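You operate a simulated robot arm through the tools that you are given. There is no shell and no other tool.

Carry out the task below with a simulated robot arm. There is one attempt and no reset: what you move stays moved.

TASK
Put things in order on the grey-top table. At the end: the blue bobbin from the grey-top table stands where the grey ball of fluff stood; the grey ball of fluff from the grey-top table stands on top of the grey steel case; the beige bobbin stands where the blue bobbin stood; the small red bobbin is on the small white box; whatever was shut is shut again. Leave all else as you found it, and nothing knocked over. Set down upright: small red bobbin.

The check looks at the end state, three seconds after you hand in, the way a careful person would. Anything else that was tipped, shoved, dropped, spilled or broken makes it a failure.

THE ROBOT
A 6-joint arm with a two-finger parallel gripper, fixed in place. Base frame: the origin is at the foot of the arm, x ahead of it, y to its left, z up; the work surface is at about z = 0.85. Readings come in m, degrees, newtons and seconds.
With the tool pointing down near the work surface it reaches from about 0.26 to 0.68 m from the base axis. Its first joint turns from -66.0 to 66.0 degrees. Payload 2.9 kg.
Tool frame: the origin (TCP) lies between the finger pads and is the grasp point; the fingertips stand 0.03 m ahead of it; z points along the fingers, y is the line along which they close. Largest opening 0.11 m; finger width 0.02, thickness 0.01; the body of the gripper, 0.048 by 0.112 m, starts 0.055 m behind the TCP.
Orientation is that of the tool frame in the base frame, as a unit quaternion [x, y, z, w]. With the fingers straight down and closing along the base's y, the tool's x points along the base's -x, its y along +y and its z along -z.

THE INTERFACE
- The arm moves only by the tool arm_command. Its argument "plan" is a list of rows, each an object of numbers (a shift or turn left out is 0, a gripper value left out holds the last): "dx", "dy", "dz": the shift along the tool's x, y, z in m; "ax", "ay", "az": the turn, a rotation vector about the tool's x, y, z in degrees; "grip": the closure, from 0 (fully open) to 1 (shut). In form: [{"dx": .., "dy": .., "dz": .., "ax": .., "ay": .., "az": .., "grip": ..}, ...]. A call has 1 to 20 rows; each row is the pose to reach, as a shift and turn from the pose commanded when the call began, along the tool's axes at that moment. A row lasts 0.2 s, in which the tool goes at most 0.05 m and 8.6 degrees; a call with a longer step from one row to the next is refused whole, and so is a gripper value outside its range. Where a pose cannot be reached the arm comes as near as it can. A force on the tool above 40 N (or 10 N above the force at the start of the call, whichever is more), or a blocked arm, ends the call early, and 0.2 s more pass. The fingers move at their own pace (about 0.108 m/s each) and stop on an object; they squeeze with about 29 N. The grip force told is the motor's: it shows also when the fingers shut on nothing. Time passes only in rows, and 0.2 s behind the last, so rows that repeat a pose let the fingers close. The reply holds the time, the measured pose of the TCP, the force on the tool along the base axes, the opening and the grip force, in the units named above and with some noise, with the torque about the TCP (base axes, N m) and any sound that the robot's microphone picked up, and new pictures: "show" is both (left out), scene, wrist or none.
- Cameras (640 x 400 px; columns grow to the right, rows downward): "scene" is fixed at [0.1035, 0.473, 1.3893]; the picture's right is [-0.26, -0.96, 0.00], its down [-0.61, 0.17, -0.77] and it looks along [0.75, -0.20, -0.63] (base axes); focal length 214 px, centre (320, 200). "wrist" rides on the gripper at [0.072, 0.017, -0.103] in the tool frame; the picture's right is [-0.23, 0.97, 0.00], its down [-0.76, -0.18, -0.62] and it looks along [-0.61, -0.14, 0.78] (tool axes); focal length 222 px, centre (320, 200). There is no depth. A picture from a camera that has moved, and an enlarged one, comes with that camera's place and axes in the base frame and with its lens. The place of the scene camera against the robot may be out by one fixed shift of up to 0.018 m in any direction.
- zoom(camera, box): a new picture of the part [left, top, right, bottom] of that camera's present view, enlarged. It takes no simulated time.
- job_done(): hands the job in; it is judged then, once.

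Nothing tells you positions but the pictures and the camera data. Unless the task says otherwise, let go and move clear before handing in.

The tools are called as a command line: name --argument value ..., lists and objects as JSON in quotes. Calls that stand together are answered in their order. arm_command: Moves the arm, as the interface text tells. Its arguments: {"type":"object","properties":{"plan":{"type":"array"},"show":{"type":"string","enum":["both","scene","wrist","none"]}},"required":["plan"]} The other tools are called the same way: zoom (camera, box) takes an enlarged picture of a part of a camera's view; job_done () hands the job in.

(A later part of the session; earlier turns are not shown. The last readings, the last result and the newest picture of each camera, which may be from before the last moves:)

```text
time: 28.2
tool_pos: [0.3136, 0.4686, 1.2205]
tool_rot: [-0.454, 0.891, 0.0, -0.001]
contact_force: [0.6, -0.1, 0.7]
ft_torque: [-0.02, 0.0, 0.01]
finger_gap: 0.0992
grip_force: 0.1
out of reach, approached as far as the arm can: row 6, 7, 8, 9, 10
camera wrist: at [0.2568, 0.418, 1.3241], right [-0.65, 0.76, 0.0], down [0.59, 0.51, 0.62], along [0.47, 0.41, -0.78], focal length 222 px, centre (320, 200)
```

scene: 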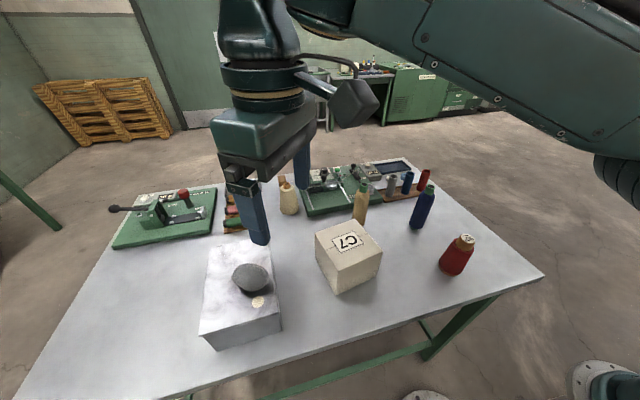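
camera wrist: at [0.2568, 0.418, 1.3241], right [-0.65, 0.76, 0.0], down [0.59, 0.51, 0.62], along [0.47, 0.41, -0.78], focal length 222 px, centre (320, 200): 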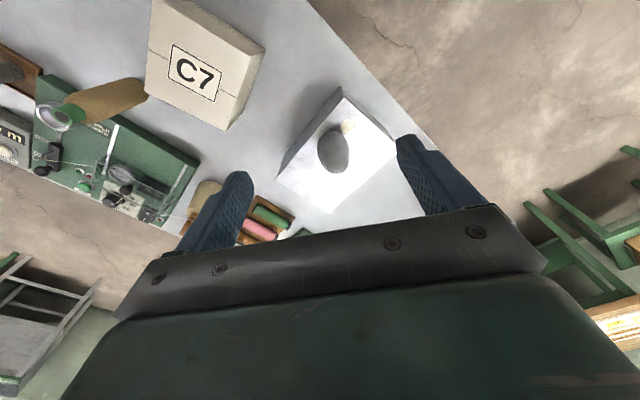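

The fluff sits on the case lid. I'll verify the case hasn't shifted, and measure the C7 box and tall bobbins.

zoom --camera "scene" --box '[190, 225, 300, 360]'

zoom --camera "scene" --box '[340, 150, 500, 250]'

zoom --camera "wrist" --box '[130, 0, 290, 140]'

```text
2.96 times, centred on (245, 292) of scene
camera zoom: at [0.1035, 0.473, 1.3893], right [-0.26, -0.96, 0.0], down [-0.61, 0.17, -0.77], along [0.75, -0.2, -0.63], focal length 636 px, centre (542, -74)
```

zoom: 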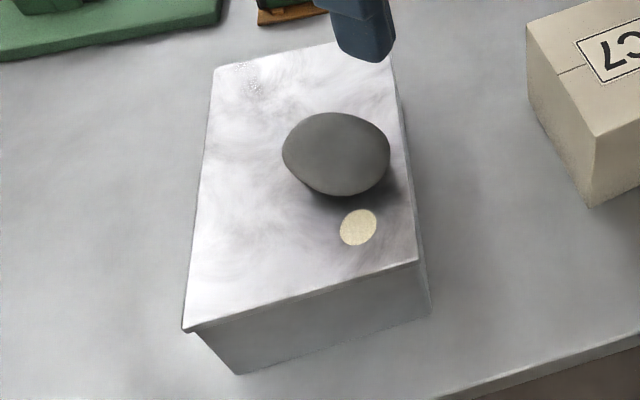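

```text
4.00 times, centred on (420, 200) of scene
camera zoom: at [0.1035, 0.473, 1.3893], right [-0.26, -0.96, 0.0], down [-0.61, 0.17, -0.77], along [0.75, -0.2, -0.63], focal length 858 px, centre (-80, 200)
```

zoom: 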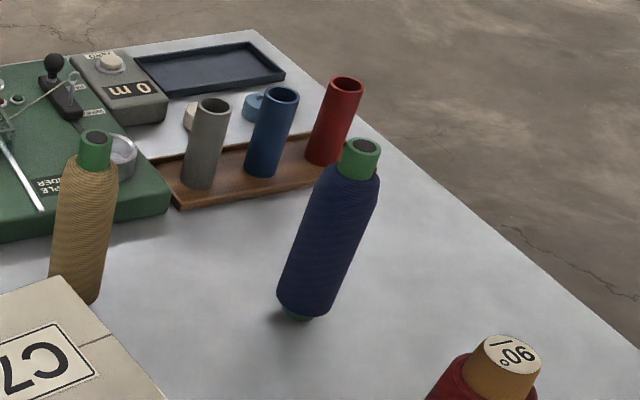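

```text
2.86 times, centred on (210, 70) of wrist
camera zoom: at [0.2568, 0.418, 1.3241], right [-0.65, 0.76, 0.0], down [0.59, 0.51, 0.62], along [0.47, 0.41, -0.78], focal length 635 px, centre (634, 571)
```

zoom: 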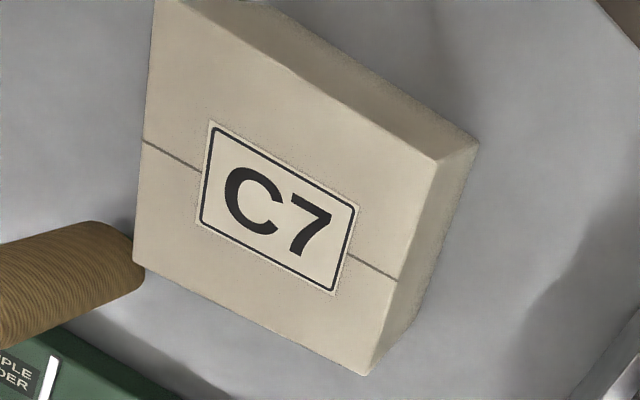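

Everything else is unmoved and the fluff is flat on the lid. Next I'll go above the blue bobbin near (0.50, 0.04) with the tool at zero yaw to measure it precisely.

arm_command --plan '[{"dx": 0.01, "dy": -0.0168, "dz": 0.003, "az": 2.25, "grip": 0.1}, {"dx": 0.0298, "dy": -0.0504, "dz": 0.009, "az": 6.75, "grip": 0}, {"dx": 0.0496, "dy": -0.084, "dz": 0.015, "az": 11.25}, {"dx": 0.0694, "dy": -0.1176, "dz": 0.02, "az": 15.75}, {"dx": 0.0893, "dy": -0.1512, "dz": 0.026, "az": 20.25}, {"dx": 0.1091, "dy": -0.1849, "dz": 0.032, "az": 24.75}, {"dx": 0.129, "dy": -0.2185, "dz": 0.038, "az": 29.25}, {"dx": 0.1488, "dy": -0.2521, "dz": 0.044, "az": 33.75}, {"dx": 0.1686, "dy": -0.2857, "dz": 0.05, "az": 38.25}, {"dx": 0.1884, "dy": -0.3193, "dz": 0.055, "az": 42.75}, {"dx": 0.2083, "dy": -0.353, "dz": 0.061, "az": 47.25}, {"dx": 0.2261, "dy": -0.3831, "dz": 0.067, "az": 51.3}, {"dx": 0.238, "dy": -0.4033, "dz": 0.07, "az": 54}, {"dx": 0.238, "dy": -0.4033, "dz": 0.07, "az": 54}]'

```text
time: 31.2
tool_pos: [0.4997, 0.038, 1.1505]
tool_rot: [0.0, 1.0, 0.0, 0.001]
contact_force: [-1.0, 0.2, 1.1]
ft_torque: [-0.03, 0.02, -0.04]
finger_gap: 0.1102
grip_force: 0.0
camera wrist: at [0.4273, 0.0544, 1.2537], right [0.23, 0.97, 0.0], down [0.76, -0.18, 0.62], along [0.61, -0.14, -0.78], focal length 222 px, centre (320, 200)
```

scene: 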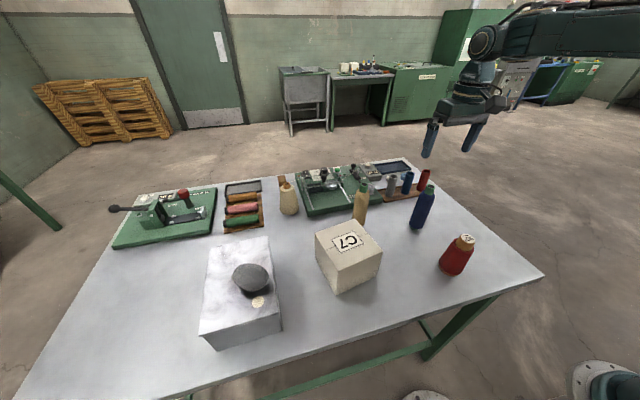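
wrist: 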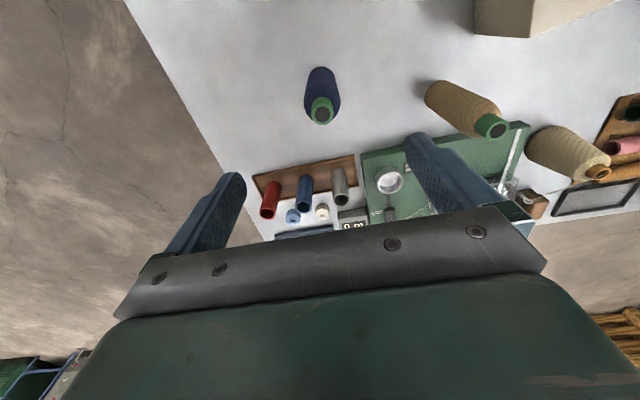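

zoom --camera "wrist" --box '[270, 50, 390, 140]'

zoom --camera "wrist" --box '[400, 60, 560, 160]'

```text
4.44 times, centred on (330, 95) of wrist
camera zoom: at [0.4273, 0.0544, 1.2537], right [0.23, 0.97, 0.0], down [0.76, -0.18, 0.62], along [0.61, -0.14, -0.78], focal length 987 px, centre (276, 667)
```

zoom: 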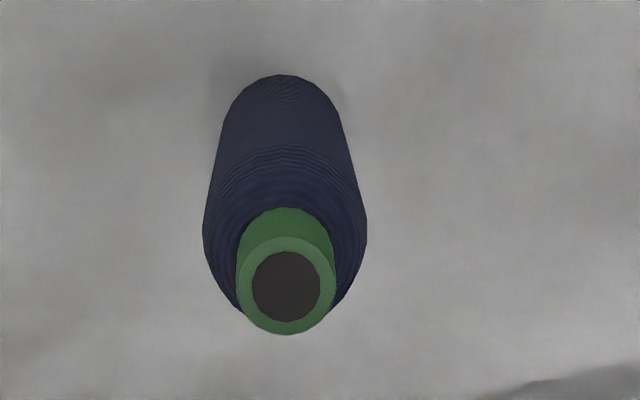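

```text
4.00 times, centred on (480, 110) of wrist
camera zoom: at [0.4273, 0.0544, 1.2537], right [0.23, 0.97, 0.0], down [0.76, -0.18, 0.62], along [0.61, -0.14, -0.78], focal length 888 px, centre (-320, 560)
```

zoom: 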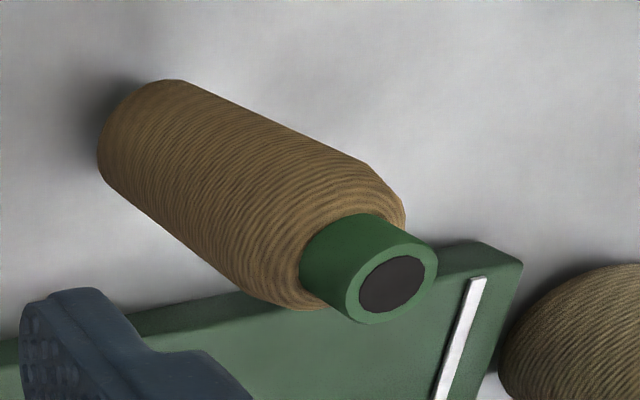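

The blue bobbin stands at (0.500, 0.040), top at about z = 1.02, right under the tool. Descending to grip its upper body.

arm_command --plan '[{"dy": 0.001, "dz": 0.02}, {"dy": 0.001, "dz": 0.055}, {"dy": 0.001, "dz": 0.09}, {"dy": 0.001, "dz": 0.125}, {"dy": 0.001, "dz": 0.15}, {"dy": 0.001, "dz": 0.165}, {"dy": 0.001, "dz": 0.172}, {"dy": 0.001, "dz": 0.172}]' --show "both"

```text
time: 33.0
tool_pos: [0.4987, 0.0389, 0.9799]
tool_rot: [0.0, 1.0, 0.0, 0.001]
contact_force: [-0.3, 0.4, 0.0]
ft_torque: [0.02, -0.02, -0.01]
finger_gap: 0.1102
grip_force: 0.1
camera wrist: at [0.4269, 0.0559, 1.0824], right [0.23, 0.97, 0.0], down [0.76, -0.18, 0.62], along [0.61, -0.14, -0.78], focal length 222 px, centre (320, 200)
```

scene: 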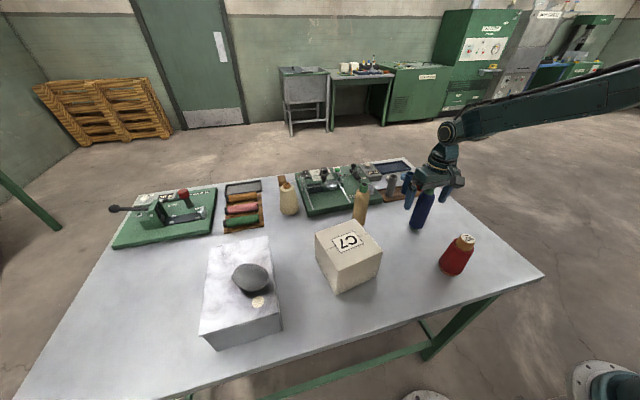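
wrist: 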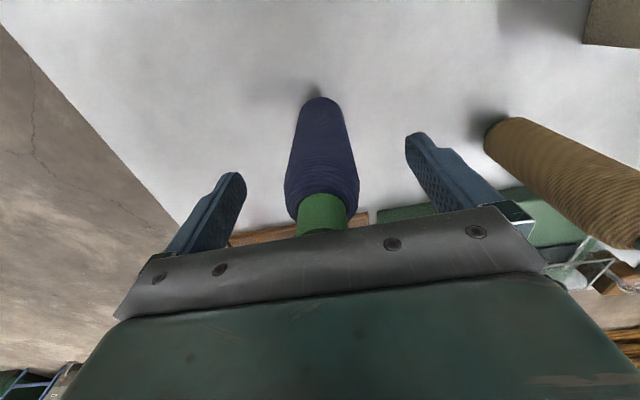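

The bobbin is centred between the fingers. Closing.

arm_command --plan '[{"grip": 0.3}, {"grip": 0.5}, {"grip": 0.6}, {"grip": 0.7}, {"grip": 0.8}, {"grip": 0.8}, {"grip": 0.8}]' --show "wrist"

```text
time: 34.6
tool_pos: [0.5003, 0.0398, 0.9787]
tool_rot: [-0.001, 1.0, 0.0, 0.001]
contact_force: [0.0, 0.8, 0.0]
ft_torque: [0.04, -0.02, 0.02]
finger_gap: 0.0428
grip_force: 28.9
camera wrist: at [0.427, 0.056, 1.0825], right [0.23, 0.97, 0.0], down [0.76, -0.18, 0.62], along [0.61, -0.14, -0.78], focal length 222 px, centre (320, 200)
```

wrist: 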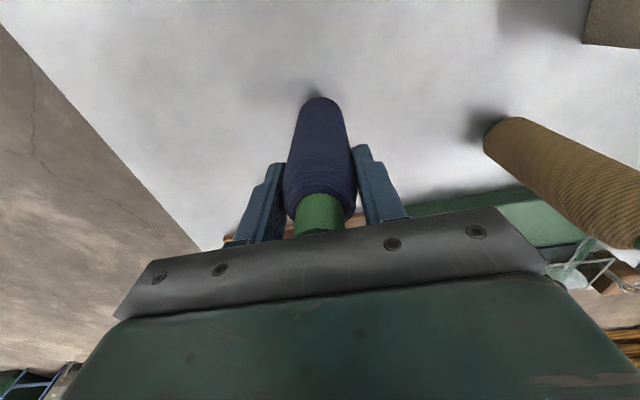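

Gripped at 43 mm. Lifting a little to test the hold and weight.

arm_command --plan '[{"dz": -0.004}, {"dz": -0.01}, {"dz": -0.02}, {"dz": -0.03}, {"dz": -0.04}, {"dz": -0.045}, {"dz": -0.045}]'

```text
time: 36.2
tool_pos: [0.4999, 0.0372, 1.0241]
tool_rot: [0.0, 1.0, 0.0, 0.001]
contact_force: [-0.1, -0.5, -1.4]
ft_torque: [0.0, -0.03, 0.01]
finger_gap: 0.0426
grip_force: 28.9
camera wrist: at [0.4272, 0.0554, 1.1276], right [0.23, 0.97, 0.0], down [0.76, -0.18, 0.62], along [0.61, -0.14, -0.78], focal length 222 px, centre (320, 200)
```

scene: 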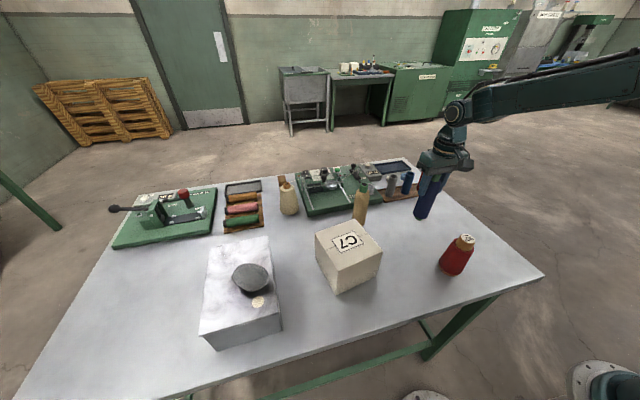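
wrist: 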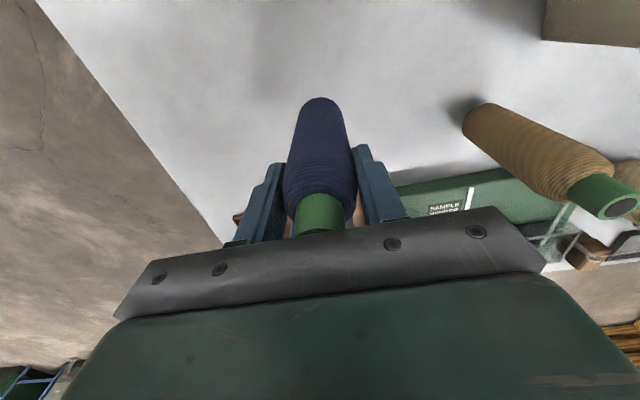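

Held upright. Moving it over to the fluff's former spot (0.537, -0.1005) and lowering to just above the table.

arm_command --plan '[{"dx": -0.003, "dy": -0.01}, {"dx": -0.0085, "dy": -0.032}, {"dx": -0.015, "dy": -0.057}, {"dx": -0.0215, "dy": -0.082}, {"dx": -0.028, "dy": -0.107}, {"dx": -0.034, "dy": -0.129}, {"dx": -0.037, "dy": -0.1405}, {"dx": -0.037, "dy": -0.1405}, {"dx": -0.037, "dy": -0.1405, "dz": 0.01}, {"dx": -0.037, "dy": -0.1405, "dz": 0.025}, {"dx": -0.037, "dy": -0.1405, "dz": 0.035}, {"dx": -0.037, "dy": -0.1405, "dz": 0.04}, {"dx": -0.037, "dy": -0.1405, "dz": 0.04}]'

```text
time: 39.0
tool_pos: [0.5379, -0.1026, 0.984]
tool_rot: [0.0, 1.0, 0.0, 0.001]
contact_force: [0.0, 0.0, -1.2]
ft_torque: [-0.04, 0.02, 0.02]
finger_gap: 0.0428
grip_force: 29.0
camera wrist: at [0.4644, -0.0853, 1.0871], right [0.23, 0.97, 0.0], down [0.76, -0.18, 0.62], along [0.61, -0.14, -0.78], focal length 222 px, centre (320, 200)
```

scene: 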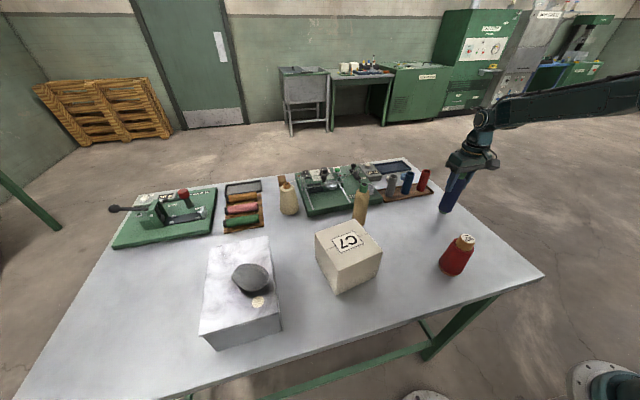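
wrist: 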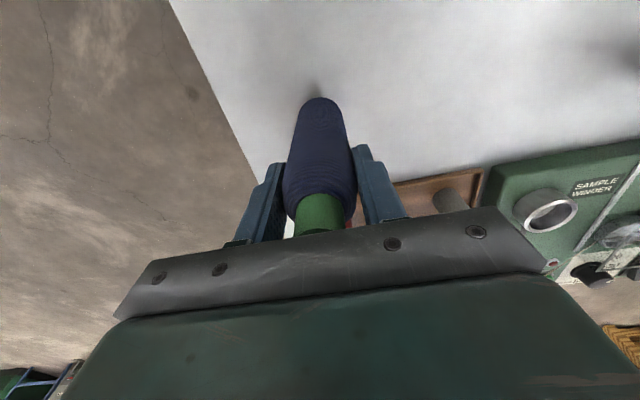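

Almost down at the right place. Lowering the last 5 mm gently.

arm_command --plan '[{"dy": 0.001, "dz": 0.001}, {"dy": 0.001, "dz": 0.002}, {"dy": 0.001, "dz": 0.003}, {"dy": 0.001, "dz": 0.004}, {"dy": 0.001, "dz": 0.005}, {"dy": 0.001, "dz": 0.005}]' --show "none"

```text
time: 40.4
tool_pos: [0.5377, -0.101, 0.9783]
tool_rot: [0.0, 1.0, 0.001, 0.0]
contact_force: [-1.7, 0.5, 3.5]
ft_torque: [0.01, 0.19, 0.01]
finger_gap: 0.0427
grip_force: 29.1
```

The bobbin is in contact with the table. Releasing slowly.

arm_command --plan '[{"grip": 0.6}, {"grip": 0.57}, {"grip": 0.54}, {"grip": 0.5}, {"grip": 0.45}, {"grip": 0.35}, {"grip": 0.2}, {"grip": 0.0}, {"grip": 0.0}]' --show "both"

```text
time: 42.4
tool_pos: [0.537, -0.1007, 0.9781]
tool_rot: [0.0, 1.0, 0.001, 0.001]
contact_force: [0.4, -0.4, -0.7]
ft_torque: [0.01, -0.02, 0.04]
finger_gap: 0.11
grip_force: 0.0
camera wrist: at [0.4647, -0.0841, 1.0822], right [0.23, 0.97, 0.0], down [0.76, -0.18, 0.62], along [0.61, -0.14, -0.78], focal length 222 px, centre (320, 200)
```

scene: 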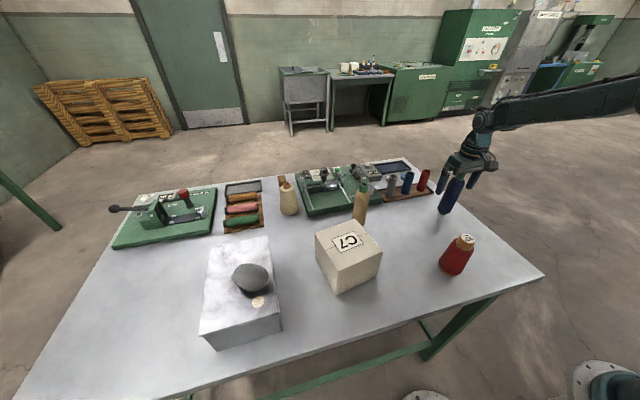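
wrist: 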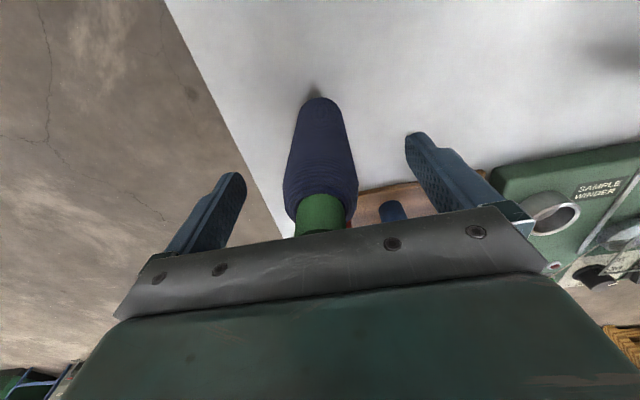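

The blue bobbin stands free. I'll rise straight up and go above the beige bobbin near (0.563, 0.221).

arm_command --plan '[{"dz": -0.015}, {"dz": -0.045}, {"dz": -0.08}, {"dz": -0.12}, {"dz": -0.155}, {"dz": -0.175}, {"dx": -0.001, "dy": 0.015, "dz": -0.18}, {"dx": -0.004, "dy": 0.05, "dz": -0.18}, {"dx": -0.007, "dy": 0.09, "dz": -0.18}, {"dx": -0.0105, "dy": 0.13, "dz": -0.18}, {"dx": -0.014, "dy": 0.17, "dz": -0.18}, {"dx": -0.017, "dy": 0.21, "dz": -0.18}, {"dx": -0.02, "dy": 0.25, "dz": -0.18}, {"dx": -0.023, "dy": 0.285, "dz": -0.18}, {"dx": -0.0255, "dy": 0.31, "dz": -0.18}, {"dx": -0.026, "dy": 0.321, "dz": -0.18}, {"dx": -0.026, "dy": 0.321, "dz": -0.18}]'

```text
time: 46.0
tool_pos: [0.5636, 0.2194, 1.1587]
tool_rot: [0.0, 1.0, 0.0, 0.0]
contact_force: [-0.2, 0.3, -0.1]
ft_torque: [0.0, -0.01, 0.04]
finger_gap: 0.1097
grip_force: 0.0
camera wrist: at [0.4907, 0.2369, 1.2623], right [0.23, 0.97, 0.0], down [0.76, -0.18, 0.62], along [0.61, -0.14, -0.78], focal length 222 px, centre (320, 200)
```

scene: 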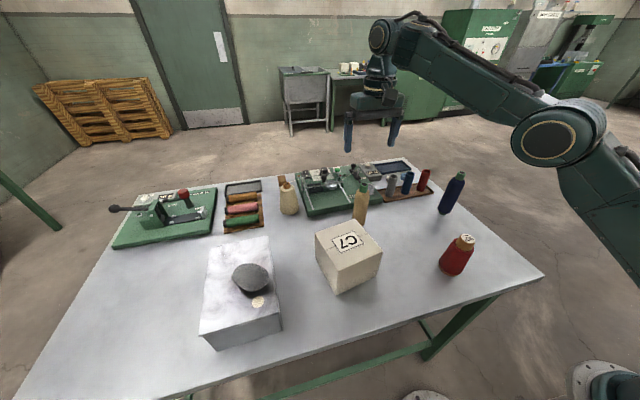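
wrist: 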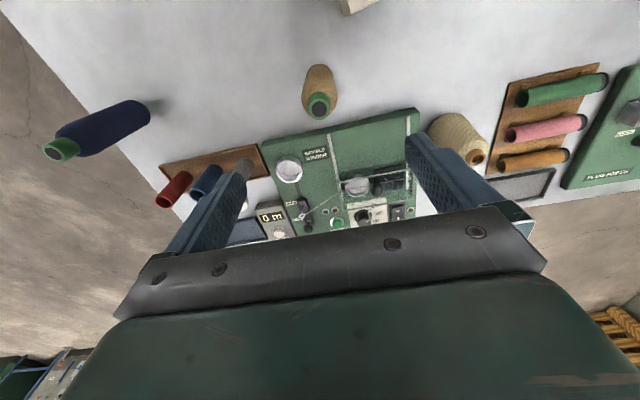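

zoom --camera "wrist" --box '[260, 50, 380, 140]'

zoom --camera "scene" --box '[400, 150, 500, 230]'

zoom --camera "wrist" --box '[240, 90, 440, 240]'

```text
4.44 times, centred on (320, 95) of wrist
camera zoom: at [0.4907, 0.2369, 1.2623], right [0.23, 0.97, 0.0], down [0.76, -0.18, 0.62], along [0.61, -0.14, -0.78], focal length 987 px, centre (320, 667)
```

zoom: 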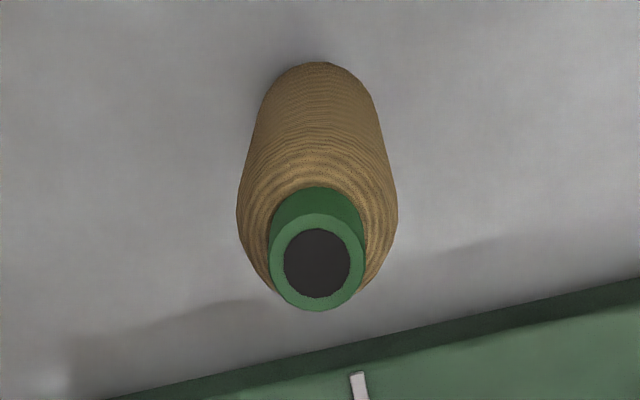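

```text
5.00 times, centred on (450, 190) of scene
camera zoom: at [0.1035, 0.473, 1.3893], right [-0.26, -0.96, 0.0], down [-0.61, 0.17, -0.77], along [0.75, -0.2, -0.63], focal length 1072 px, centre (-330, 250)
```

zoom: 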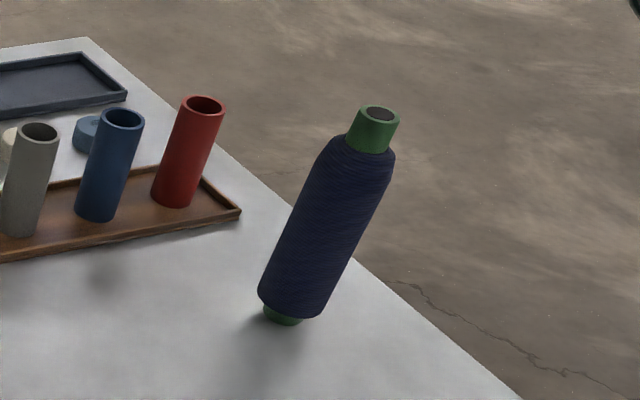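

```text
2.67 times, centred on (340, 165) of wrist
camera zoom: at [0.4907, 0.2369, 1.2623], right [0.23, 0.97, 0.0], down [0.76, -0.18, 0.62], along [0.61, -0.14, -0.78], focal length 592 px, centre (267, 293)
```

zoom: 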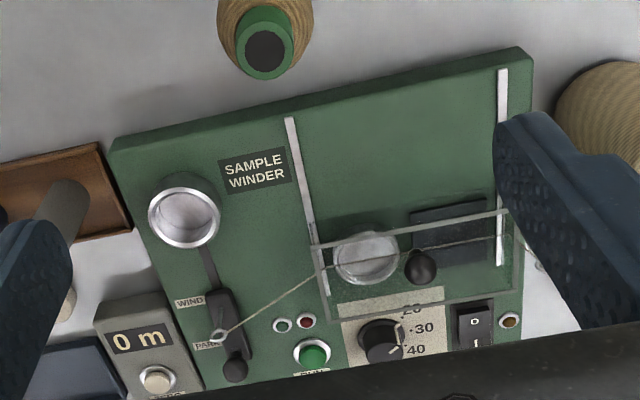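

The beige bobbin is at (0.5605, 0.2197), nearly under the tool and clear of the C7 box and winder. The blue bobbin stands properly in its new place. Descending to grip the beige one.

arm_command --plan '[{"dx": 0.002, "dz": 0.02}, {"dx": 0.002, "dz": 0.055}, {"dx": 0.002, "dz": 0.09}, {"dx": 0.002, "dz": 0.125}, {"dx": 0.002, "dz": 0.155}, {"dx": 0.002, "dz": 0.172}, {"dx": 0.002, "dz": 0.18}, {"dx": 0.002, "dz": 0.18}]'

```text
time: 47.8
tool_pos: [0.5618, 0.2204, 0.979]
tool_rot: [0.001, 1.0, 0.0, 0.0]
contact_force: [0.0, -0.7, 0.7]
ft_torque: [-0.01, 0.02, 0.0]
finger_gap: 0.1098
grip_force: 0.1
camera wrist: at [0.4888, 0.2373, 1.0826], right [0.23, 0.97, 0.0], down [0.76, -0.18, 0.62], along [0.61, -0.14, -0.78], focal length 222 px, centre (320, 200)
```

scene: 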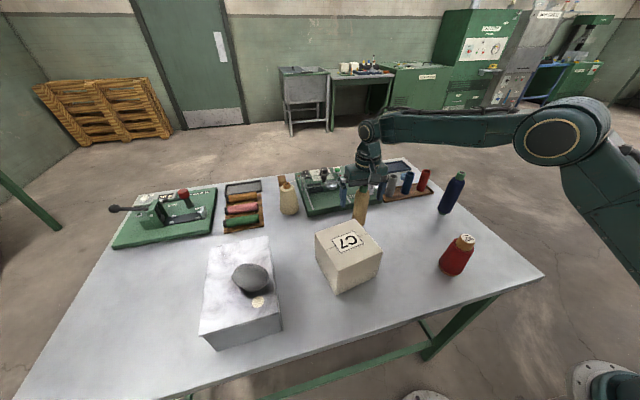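
wrist: 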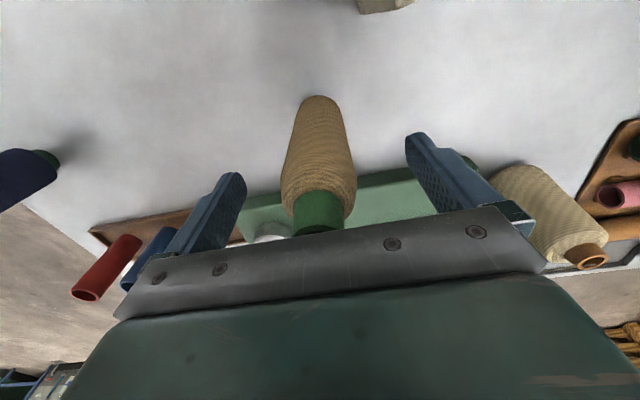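

Well centred and no contact. Closing on the beige bobbin.

arm_command --plan '[{"grip": 0.3}, {"grip": 0.5}, {"grip": 0.6}, {"grip": 0.7}, {"grip": 0.8}, {"grip": 0.8}, {"grip": 0.8}]' --show "wrist"

arm_command --plan '[{"dz": -0.004}, {"dz": -0.01}, {"dz": -0.02}, {"dz": -0.03}, {"dz": -0.04}, {"dz": -0.045}, {"dz": -0.045}]'

```text
time: 49.4
tool_pos: [0.5619, 0.2204, 0.98]
tool_rot: [0.0, 1.0, 0.0, 0.001]
contact_force: [-0.3, -0.5, -0.2]
ft_torque: [-0.05, -0.03, 0.05]
finger_gap: 0.0426
grip_force: 28.7
camera wrist: at [0.4888, 0.2373, 1.0829], right [0.23, 0.97, 0.0], down [0.76, -0.18, 0.62], along [0.61, -0.14, -0.78], focal length 222 px, centre (320, 200)
```

wrist: 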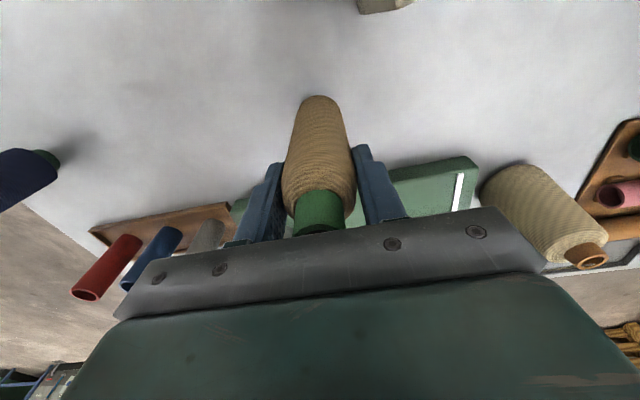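

```text
time: 51.0
tool_pos: [0.5615, 0.2206, 1.0231]
tool_rot: [0.0, 1.0, -0.001, 0.001]
contact_force: [0.6, 0.8, -0.8]
ft_torque: [-0.01, 0.0, -0.02]
finger_gap: 0.0426
grip_force: 29.3
camera wrist: at [0.4881, 0.2374, 1.1276], right [0.23, 0.97, 0.0], down [0.76, -0.18, 0.62], along [0.61, -0.14, -0.78], focal length 222 px, centre (320, 200)
```

scene: 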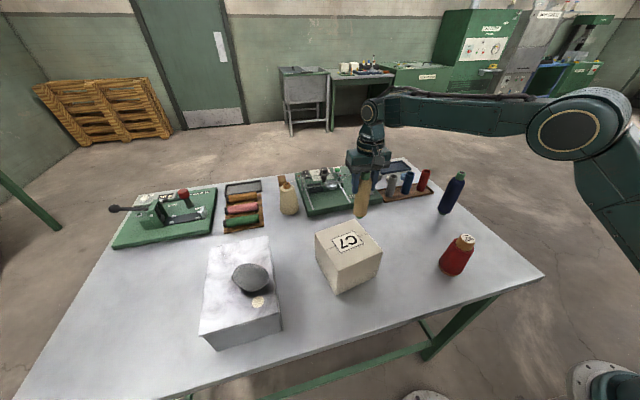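
wrist: 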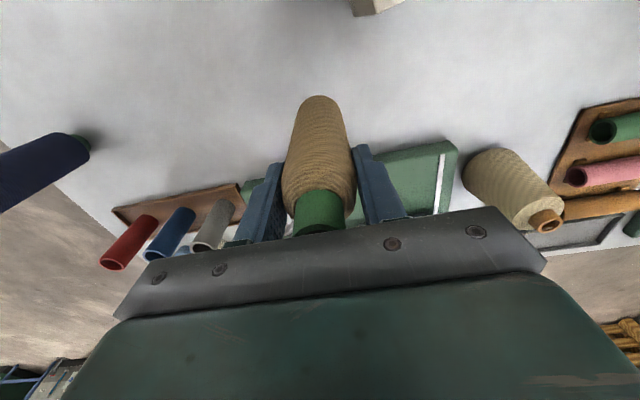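

Held firmly. Carrying it to the blue bobbin's former spot (0.4997, 0.0396).

arm_command --plan '[{"dx": 0.003, "dy": -0.009}, {"dx": 0.01, "dy": -0.03}, {"dx": 0.019, "dy": -0.056}, {"dx": 0.028, "dy": -0.083}, {"dx": 0.037, "dy": -0.11}, {"dx": 0.046, "dy": -0.137}, {"dx": 0.054, "dy": -0.16}, {"dx": 0.059, "dy": -0.175}, {"dx": 0.061, "dy": -0.181}, {"dx": 0.061, "dy": -0.181}, {"dx": 0.061, "dy": -0.181, "dz": 0.01}, {"dx": 0.061, "dy": -0.181, "dz": 0.025}, {"dx": 0.061, "dy": -0.181, "dz": 0.035}, {"dx": 0.061, "dy": -0.181, "dz": 0.039}, {"dx": 0.061, "dy": -0.181, "dz": 0.039}]'

```text
time: 54.2
tool_pos: [0.5002, 0.0391, 0.9847]
tool_rot: [0.0, 1.0, 0.0, 0.0]
contact_force: [0.6, 0.8, -0.7]
ft_torque: [0.0, 0.01, 0.01]
finger_gap: 0.0425
grip_force: 29.1
camera wrist: at [0.4271, 0.0561, 1.0879], right [0.23, 0.97, 0.0], down [0.76, -0.18, 0.62], along [0.61, -0.14, -0.78], focal length 222 px, centre (320, 200)
```

scene: 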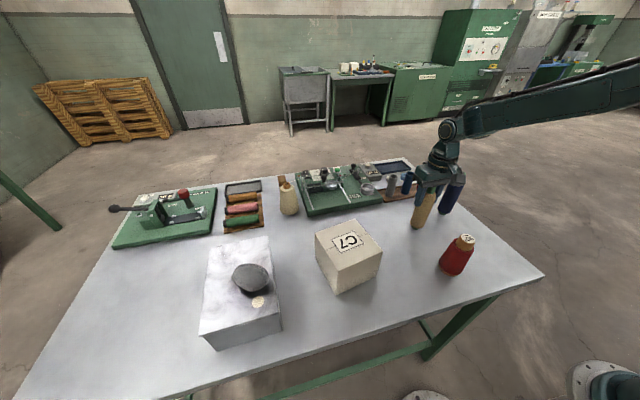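
wrist: 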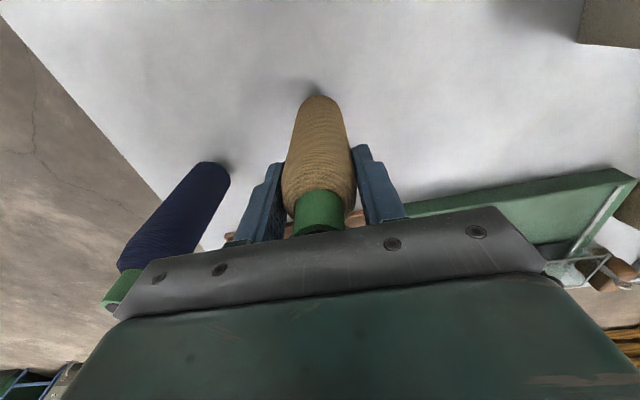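

Aligned with the old blue spot. Lowering the last millimetres.

arm_command --plan '[{"dz": 0.001}, {"dz": 0.002}, {"dz": 0.003}, {"dz": 0.004}, {"dz": 0.005}, {"dz": 0.006}, {"dz": 0.006}]' --show "none"

```text
time: 55.8
tool_pos: [0.5008, 0.0383, 0.9794]
tool_rot: [0.001, 1.0, 0.0, 0.001]
contact_force: [-2.1, 0.3, 6.2]
ft_torque: [0.09, 0.26, -0.03]
finger_gap: 0.0427
grip_force: 29.3
```

Contact with the table is felt (6 N). Releasing slowly.

arm_command --plan '[{"grip": 0.6}, {"grip": 0.57}, {"grip": 0.54}, {"grip": 0.5}, {"grip": 0.45}, {"grip": 0.35}, {"grip": 0.2}, {"grip": 0.1}, {"grip": 0.1}]' --show "both"

```text
time: 57.8
tool_pos: [0.4997, 0.0381, 0.978]
tool_rot: [0.0, 1.0, 0.0, 0.0]
contact_force: [-0.4, 0.8, 0.6]
ft_torque: [0.02, 0.02, -0.01]
finger_gap: 0.099
grip_force: 0.1
camera wrist: at [0.4273, 0.056, 1.0823], right [0.23, 0.97, 0.0], down [0.76, -0.18, 0.62], along [0.61, -0.14, -0.78], focal length 222 px, centre (320, 200)
```

scene: 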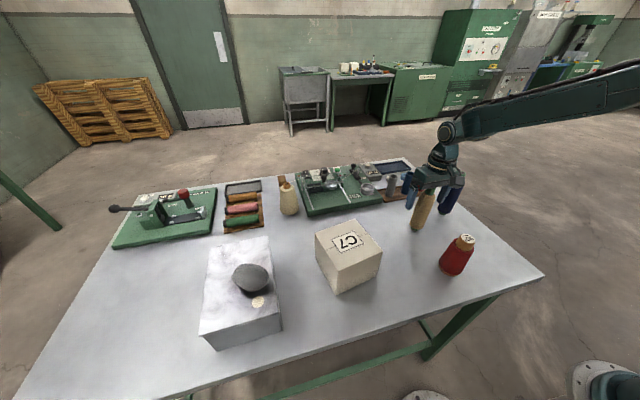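
wrist: 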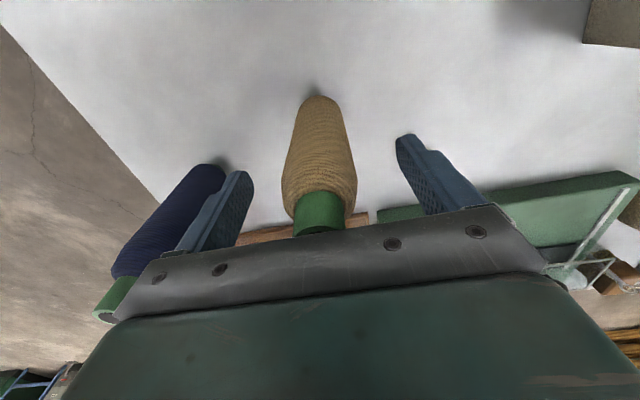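

The beige bobbin stands free. Rising and moving over the red bobbin near (0.338, 0.041).

arm_command --plan '[{"dz": -0.015}, {"dz": -0.045}, {"dz": -0.08}, {"dz": -0.12}, {"dz": -0.155}, {"dz": -0.175, "grip": 0}, {"dx": 0.01, "dz": -0.18}, {"dx": 0.045, "dz": -0.18}, {"dx": 0.085, "dz": -0.18}, {"dx": 0.125, "dz": -0.18}, {"dx": 0.152, "dy": 0.002, "dz": -0.18}, {"dx": 0.162, "dy": 0.002, "dz": -0.18}, {"dx": 0.162, "dy": 0.002, "dz": -0.18}]'

```text
time: 60.6
tool_pos: [0.3379, 0.0411, 1.1578]
tool_rot: [0.0, 1.0, 0.0, 0.001]
contact_force: [-0.6, -0.5, 0.5]
ft_torque: [0.0, -0.02, 0.03]
finger_gap: 0.1098
grip_force: 0.1
camera wrist: at [0.2654, 0.0582, 1.262], right [0.23, 0.97, 0.0], down [0.76, -0.18, 0.62], along [0.61, -0.14, -0.78], focal length 222 px, centre (320, 200)
```

scene: 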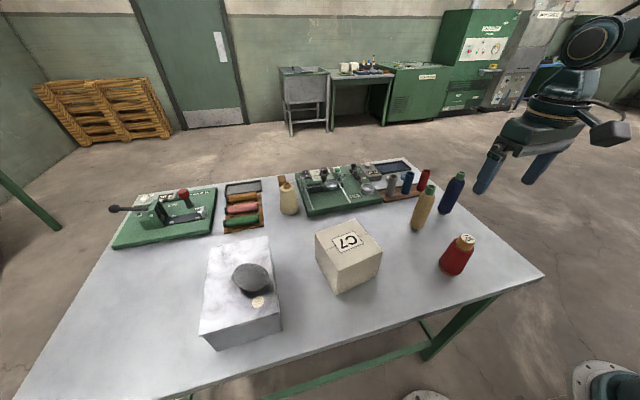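
wrist: 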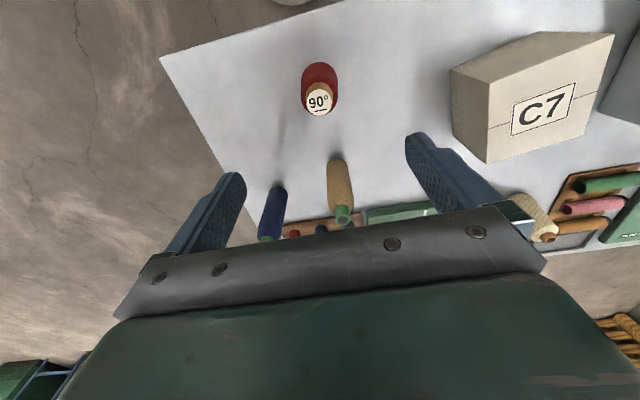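

zoom --camera "wrist" --box '[260, 40, 380, 130]'

zoom --camera "wrist" --box '[430, 20, 640, 180]'

zoom --camera "scene" --box '[400, 160, 500, 280]'

zoom --camera "scene" --box '[300, 200, 400, 300]'

```text
4.44 times, centred on (320, 85) of wrist
camera zoom: at [0.2654, 0.0582, 1.262], right [0.23, 0.97, 0.0], down [0.76, -0.18, 0.62], along [0.61, -0.14, -0.78], focal length 987 px, centre (320, 711)
```

zoom: 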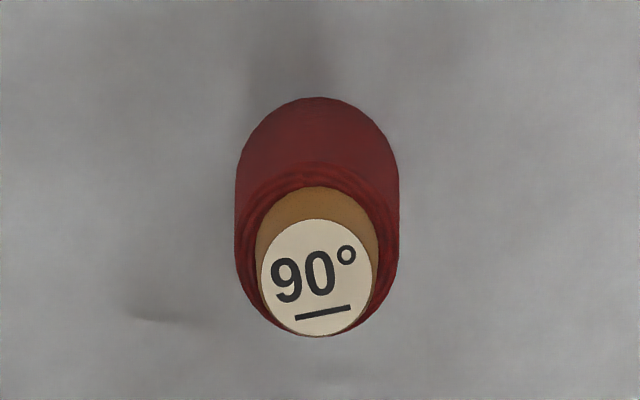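

```text
2.50 times, centred on (535, 100) of wrist
camera zoom: at [0.2654, 0.0582, 1.262], right [0.23, 0.97, 0.0], down [0.76, -0.18, 0.62], along [0.61, -0.14, -0.78], focal length 555 px, centre (-218, 450)
```

zoom: 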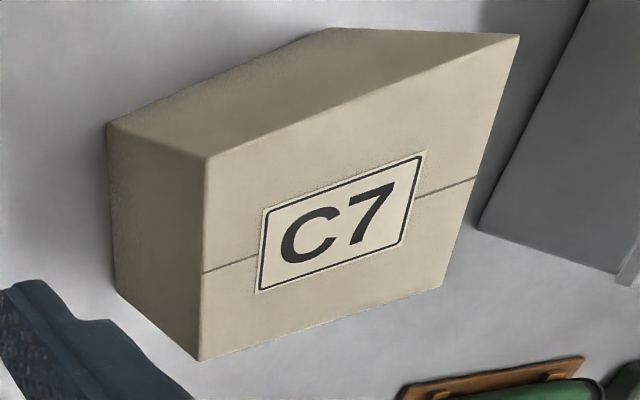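

```text
3.33 times, centred on (450, 220) of scene
camera zoom: at [0.1035, 0.473, 1.3893], right [-0.26, -0.96, 0.0], down [-0.61, 0.17, -0.77], along [0.75, -0.2, -0.63], focal length 715 px, centre (-113, 133)
```

zoom: 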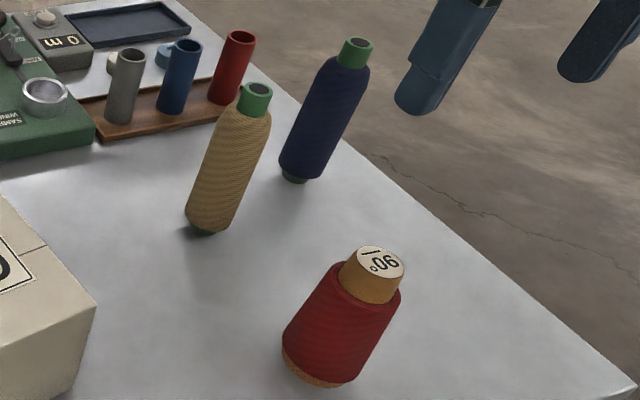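

```text
4.00 times, centred on (350, 250) of scene
camera zoom: at [0.1035, 0.473, 1.3893], right [-0.26, -0.96, 0.0], down [-0.61, 0.17, -0.77], along [0.75, -0.2, -0.63], focal length 858 px, centre (200, 0)
```

zoom: 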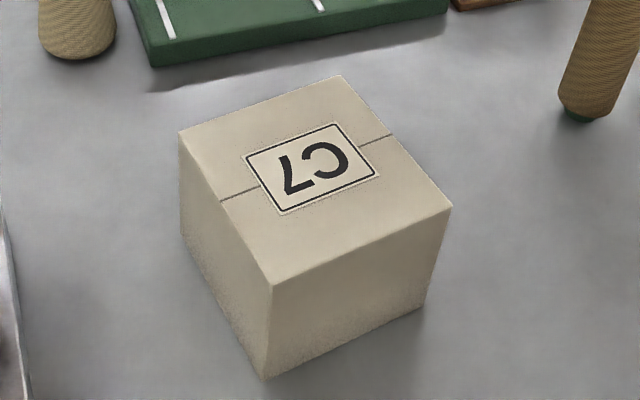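

The red bobbin is at (0.3387, 0.040), about 5.2 cm thick with its top near z = 0.98. The C7 box's top is centred near (0.4225, 0.321) at z ≈ 0.957. Beige and blue stand correctly. Descending on the red bobbin.

arm_command --plan '[{"dx": -0.0013, "dy": -0.0013, "dz": 0.02}, {"dx": -0.0013, "dy": -0.0013, "dz": 0.06}, {"dx": -0.0013, "dy": -0.0013, "dz": 0.1}, {"dx": -0.0013, "dy": -0.0013, "dz": 0.14}, {"dx": -0.0013, "dy": -0.0013, "dz": 0.175}, {"dx": -0.0013, "dy": -0.0013, "dz": 0.2}, {"dx": -0.0013, "dy": -0.0013, "dz": 0.211}, {"dx": -0.0013, "dy": -0.0013, "dz": 0.216}, {"dx": -0.0013, "dy": -0.0013, "dz": 0.216}]'

```text
time: 62.6
tool_pos: [0.3395, 0.0392, 0.9416]
tool_rot: [0.0, 1.0, 0.0, -0.001]
contact_force: [-0.5, -0.9, -0.3]
ft_torque: [-0.01, 0.02, 0.01]
finger_gap: 0.1101
grip_force: 0.0
camera wrist: at [0.2664, 0.0569, 1.0456], right [0.23, 0.97, 0.0], down [0.76, -0.18, 0.62], along [0.61, -0.14, -0.78], focal length 222 px, centre (320, 200)
```

scene: 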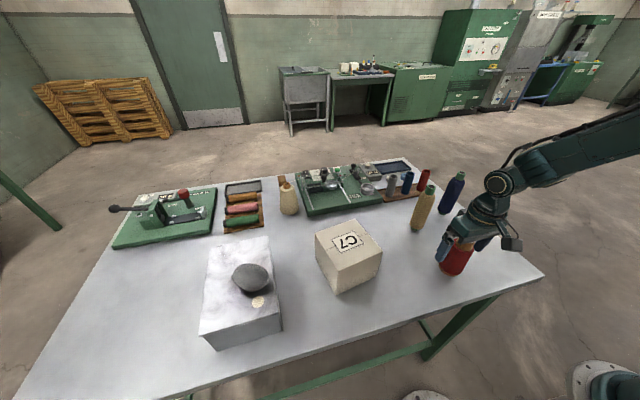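
wrist: 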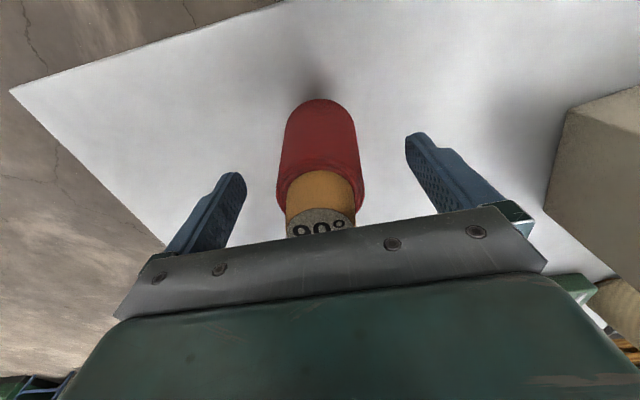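

The red bobbin is centred and its top clears the gripper body. I'll go 5 mm lower for a deeper hold, then close.

arm_command --plan '[{"dz": 0.003}, {"dz": 0.005}, {"dz": 0.005, "grip": 0.3}, {"dz": 0.005, "grip": 0.45}, {"dz": 0.005, "grip": 0.55}, {"dz": 0.005, "grip": 0.65}, {"dz": 0.005, "grip": 0.7}, {"dz": 0.005, "grip": 0.7}, {"dz": 0.005, "grip": 0.7}]' --show "wrist"

```text
time: 64.6
tool_pos: [0.3402, 0.0399, 0.9378]
tool_rot: [-0.001, 1.0, 0.0, 0.0]
contact_force: [1.0, 0.7, 0.3]
ft_torque: [-0.03, 0.02, 0.02]
finger_gap: 0.0531
grip_force: 29.4
camera wrist: at [0.2664, 0.0569, 1.0409], right [0.23, 0.97, 0.0], down [0.76, -0.18, 0.62], along [0.61, -0.14, -0.78], focal length 222 px, centre (320, 200)
```

wrist: 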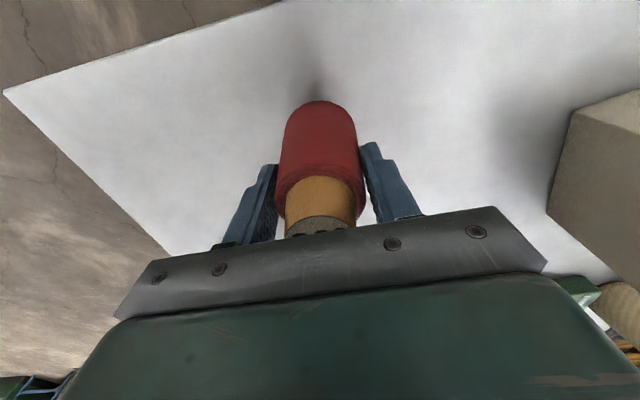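

Gripped at 53 mm. Test lift.

arm_command --plan '[{"dz": -0.004}, {"dz": -0.01}, {"dz": -0.02}, {"dz": -0.03}, {"dz": -0.03}]'

```text
time: 65.8
tool_pos: [0.3394, 0.0405, 0.9673]
tool_rot: [0.0, 1.0, 0.0, 0.001]
contact_force: [-0.6, 1.2, -2.3]
ft_torque: [0.02, 0.01, 0.02]
finger_gap: 0.0535
grip_force: 29.3
camera wrist: at [0.2665, 0.0568, 1.0709], right [0.23, 0.97, 0.0], down [0.76, -0.18, 0.62], along [0.61, -0.14, -0.78], focal length 222 px, centre (320, 200)
```

scene: 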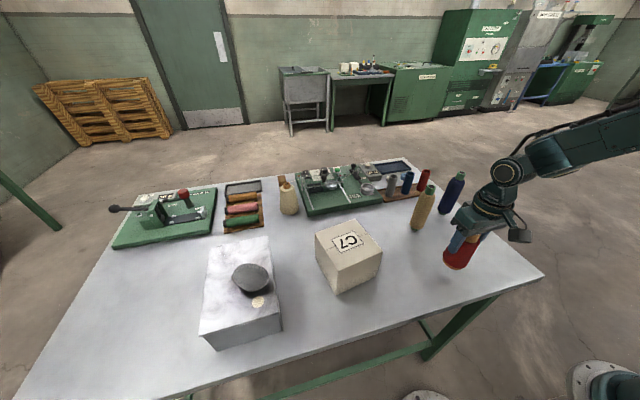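
wrist: 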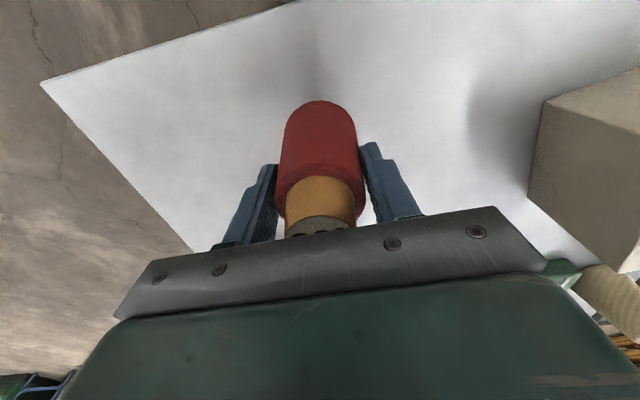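

Held firmly and hanging straight. Rising to clear the box and moving above the centre of its top.

arm_command --plan '[{"dz": -0.02}, {"dz": -0.05}, {"dz": -0.085}, {"dz": -0.115}, {"dz": -0.135}, {"dz": -0.14}, {"dx": -0.003, "dy": 0.01, "dz": -0.14}, {"dx": -0.009, "dy": 0.031, "dz": -0.14}, {"dx": -0.0184, "dy": 0.062, "dz": -0.14}, {"dx": -0.0276, "dy": 0.093, "dz": -0.14}, {"dx": -0.0368, "dy": 0.124, "dz": -0.14}, {"dx": -0.046, "dy": 0.155, "dz": -0.14}, {"dx": -0.0552, "dy": 0.186, "dz": -0.14}, {"dx": -0.0644, "dy": 0.217, "dz": -0.14}, {"dx": -0.0733, "dy": 0.247, "dz": -0.14}, {"dx": -0.08, "dy": 0.27, "dz": -0.14}, {"dx": -0.0837, "dy": 0.2812, "dz": -0.14}, {"dx": -0.0837, "dy": 0.2812, "dz": -0.14}]'

```text
time: 69.6
tool_pos: [0.4239, 0.3216, 1.1071]
tool_rot: [-0.001, 1.0, -0.001, 0.0]
contact_force: [0.1, 0.0, -1.2]
ft_torque: [-0.02, -0.04, -0.04]
finger_gap: 0.053
grip_force: 28.8
camera wrist: at [0.3505, 0.3382, 1.2111], right [0.23, 0.97, 0.0], down [0.76, -0.18, 0.62], along [0.61, -0.14, -0.78], focal length 222 px, centre (320, 200)
```

scene: 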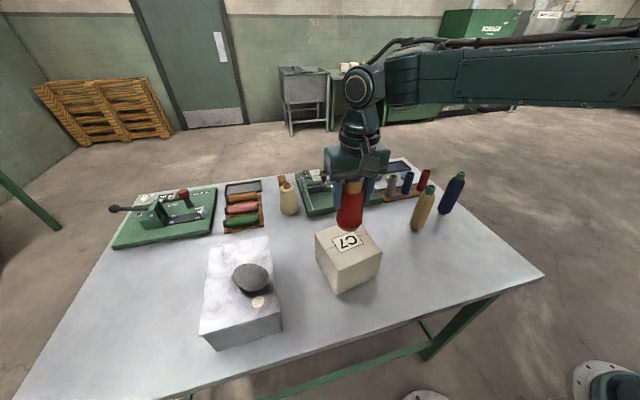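
wrist: 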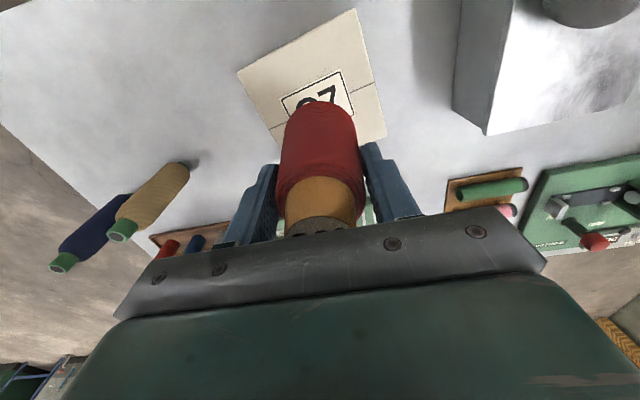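

The bobbin hangs directly over the box's centre. Lowering to just above, then feeling for contact.

arm_command --plan '[{"dx": 0.001, "dz": 0.01}, {"dx": 0.001, "dz": 0.025}, {"dx": 0.001, "dz": 0.04}, {"dx": 0.001, "dz": 0.05}, {"dx": 0.001, "dz": 0.055}, {"dx": 0.001, "dz": 0.055}]'

```text
time: 71.0
tool_pos: [0.4219, 0.3213, 1.0514]
tool_rot: [0.001, 1.0, 0.0, 0.0]
contact_force: [0.2, -0.3, -1.7]
ft_torque: [0.02, -0.03, 0.03]
finger_gap: 0.0531
grip_force: 29.1
camera wrist: at [0.3492, 0.3383, 1.1559], right [0.23, 0.97, 0.0], down [0.76, -0.18, 0.62], along [0.61, -0.14, -0.78], focal length 222 px, centre (320, 200)
```

scene: 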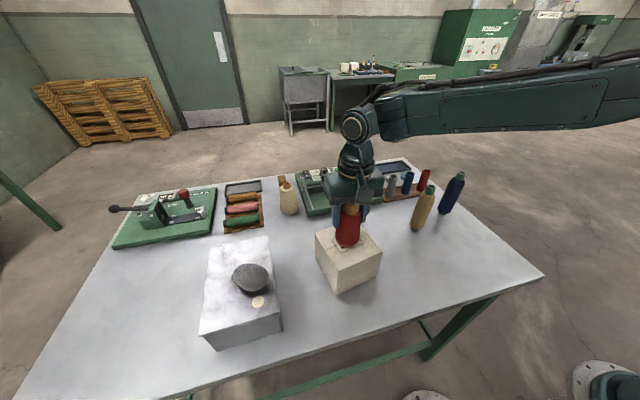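
wrist: 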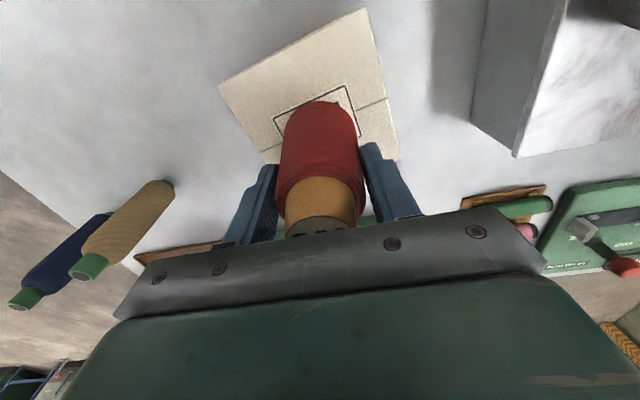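

arm_command --plan '[{"dz": 0.001}, {"dz": 0.002}, {"dz": 0.003}, {"dz": 0.004}, {"dz": 0.004}]' --show "none"

```text
time: 72.2
tool_pos: [0.4215, 0.3207, 1.0477]
tool_rot: [0.0, 1.0, 0.0, 0.0]
contact_force: [-0.9, 0.6, -0.7]
ft_torque: [0.01, 0.02, -0.01]
finger_gap: 0.0528
grip_force: 29.1
```

No contact yet; continuing down in small steps.

arm_command --plan '[{"dz": 0.001}, {"dz": 0.002}, {"dz": 0.003}, {"dz": 0.003}]' --show "none"

```text
time: 73.2
tool_pos: [0.4224, 0.3207, 1.047]
tool_rot: [0.001, 1.0, 0.0, 0.002]
contact_force: [-3.7, -2.2, 18.7]
ft_torque: [-0.33, 0.42, 0.01]
finger_gap: 0.0531
grip_force: 29.7
```

Contact with the box top. Easing off a little, then releasing.

arm_command --plan '[{"dz": -0.001}, {"dz": -0.0015}, {"dz": -0.0015}]' --show "wrist"

```text
time: 74.0
tool_pos: [0.4215, 0.3213, 1.0476]
tool_rot: [0.0, 1.0, 0.001, 0.001]
contact_force: [1.8, 0.3, 13.0]
ft_torque: [0.1, -0.22, -0.01]
finger_gap: 0.053
grip_force: 28.5
camera wrist: at [0.3495, 0.338, 1.1509], right [0.23, 0.97, 0.0], down [0.76, -0.18, 0.62], along [0.61, -0.14, -0.78], focal length 222 px, centre (320, 200)
```

wrist: 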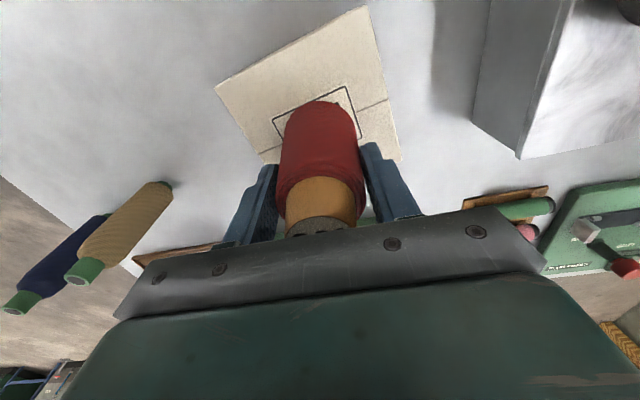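

arm_command --plan '[{"dz": -0.0008}, {"dz": -0.001}, {"dz": -0.001}]' --show "none"

```text
time: 74.8
tool_pos: [0.4216, 0.3205, 1.0471]
tool_rot: [0.0, 1.0, -0.001, -0.001]
contact_force: [0.8, -0.3, 3.1]
ft_torque: [0.09, -0.16, -0.04]
finger_gap: 0.0528
grip_force: 28.1
```

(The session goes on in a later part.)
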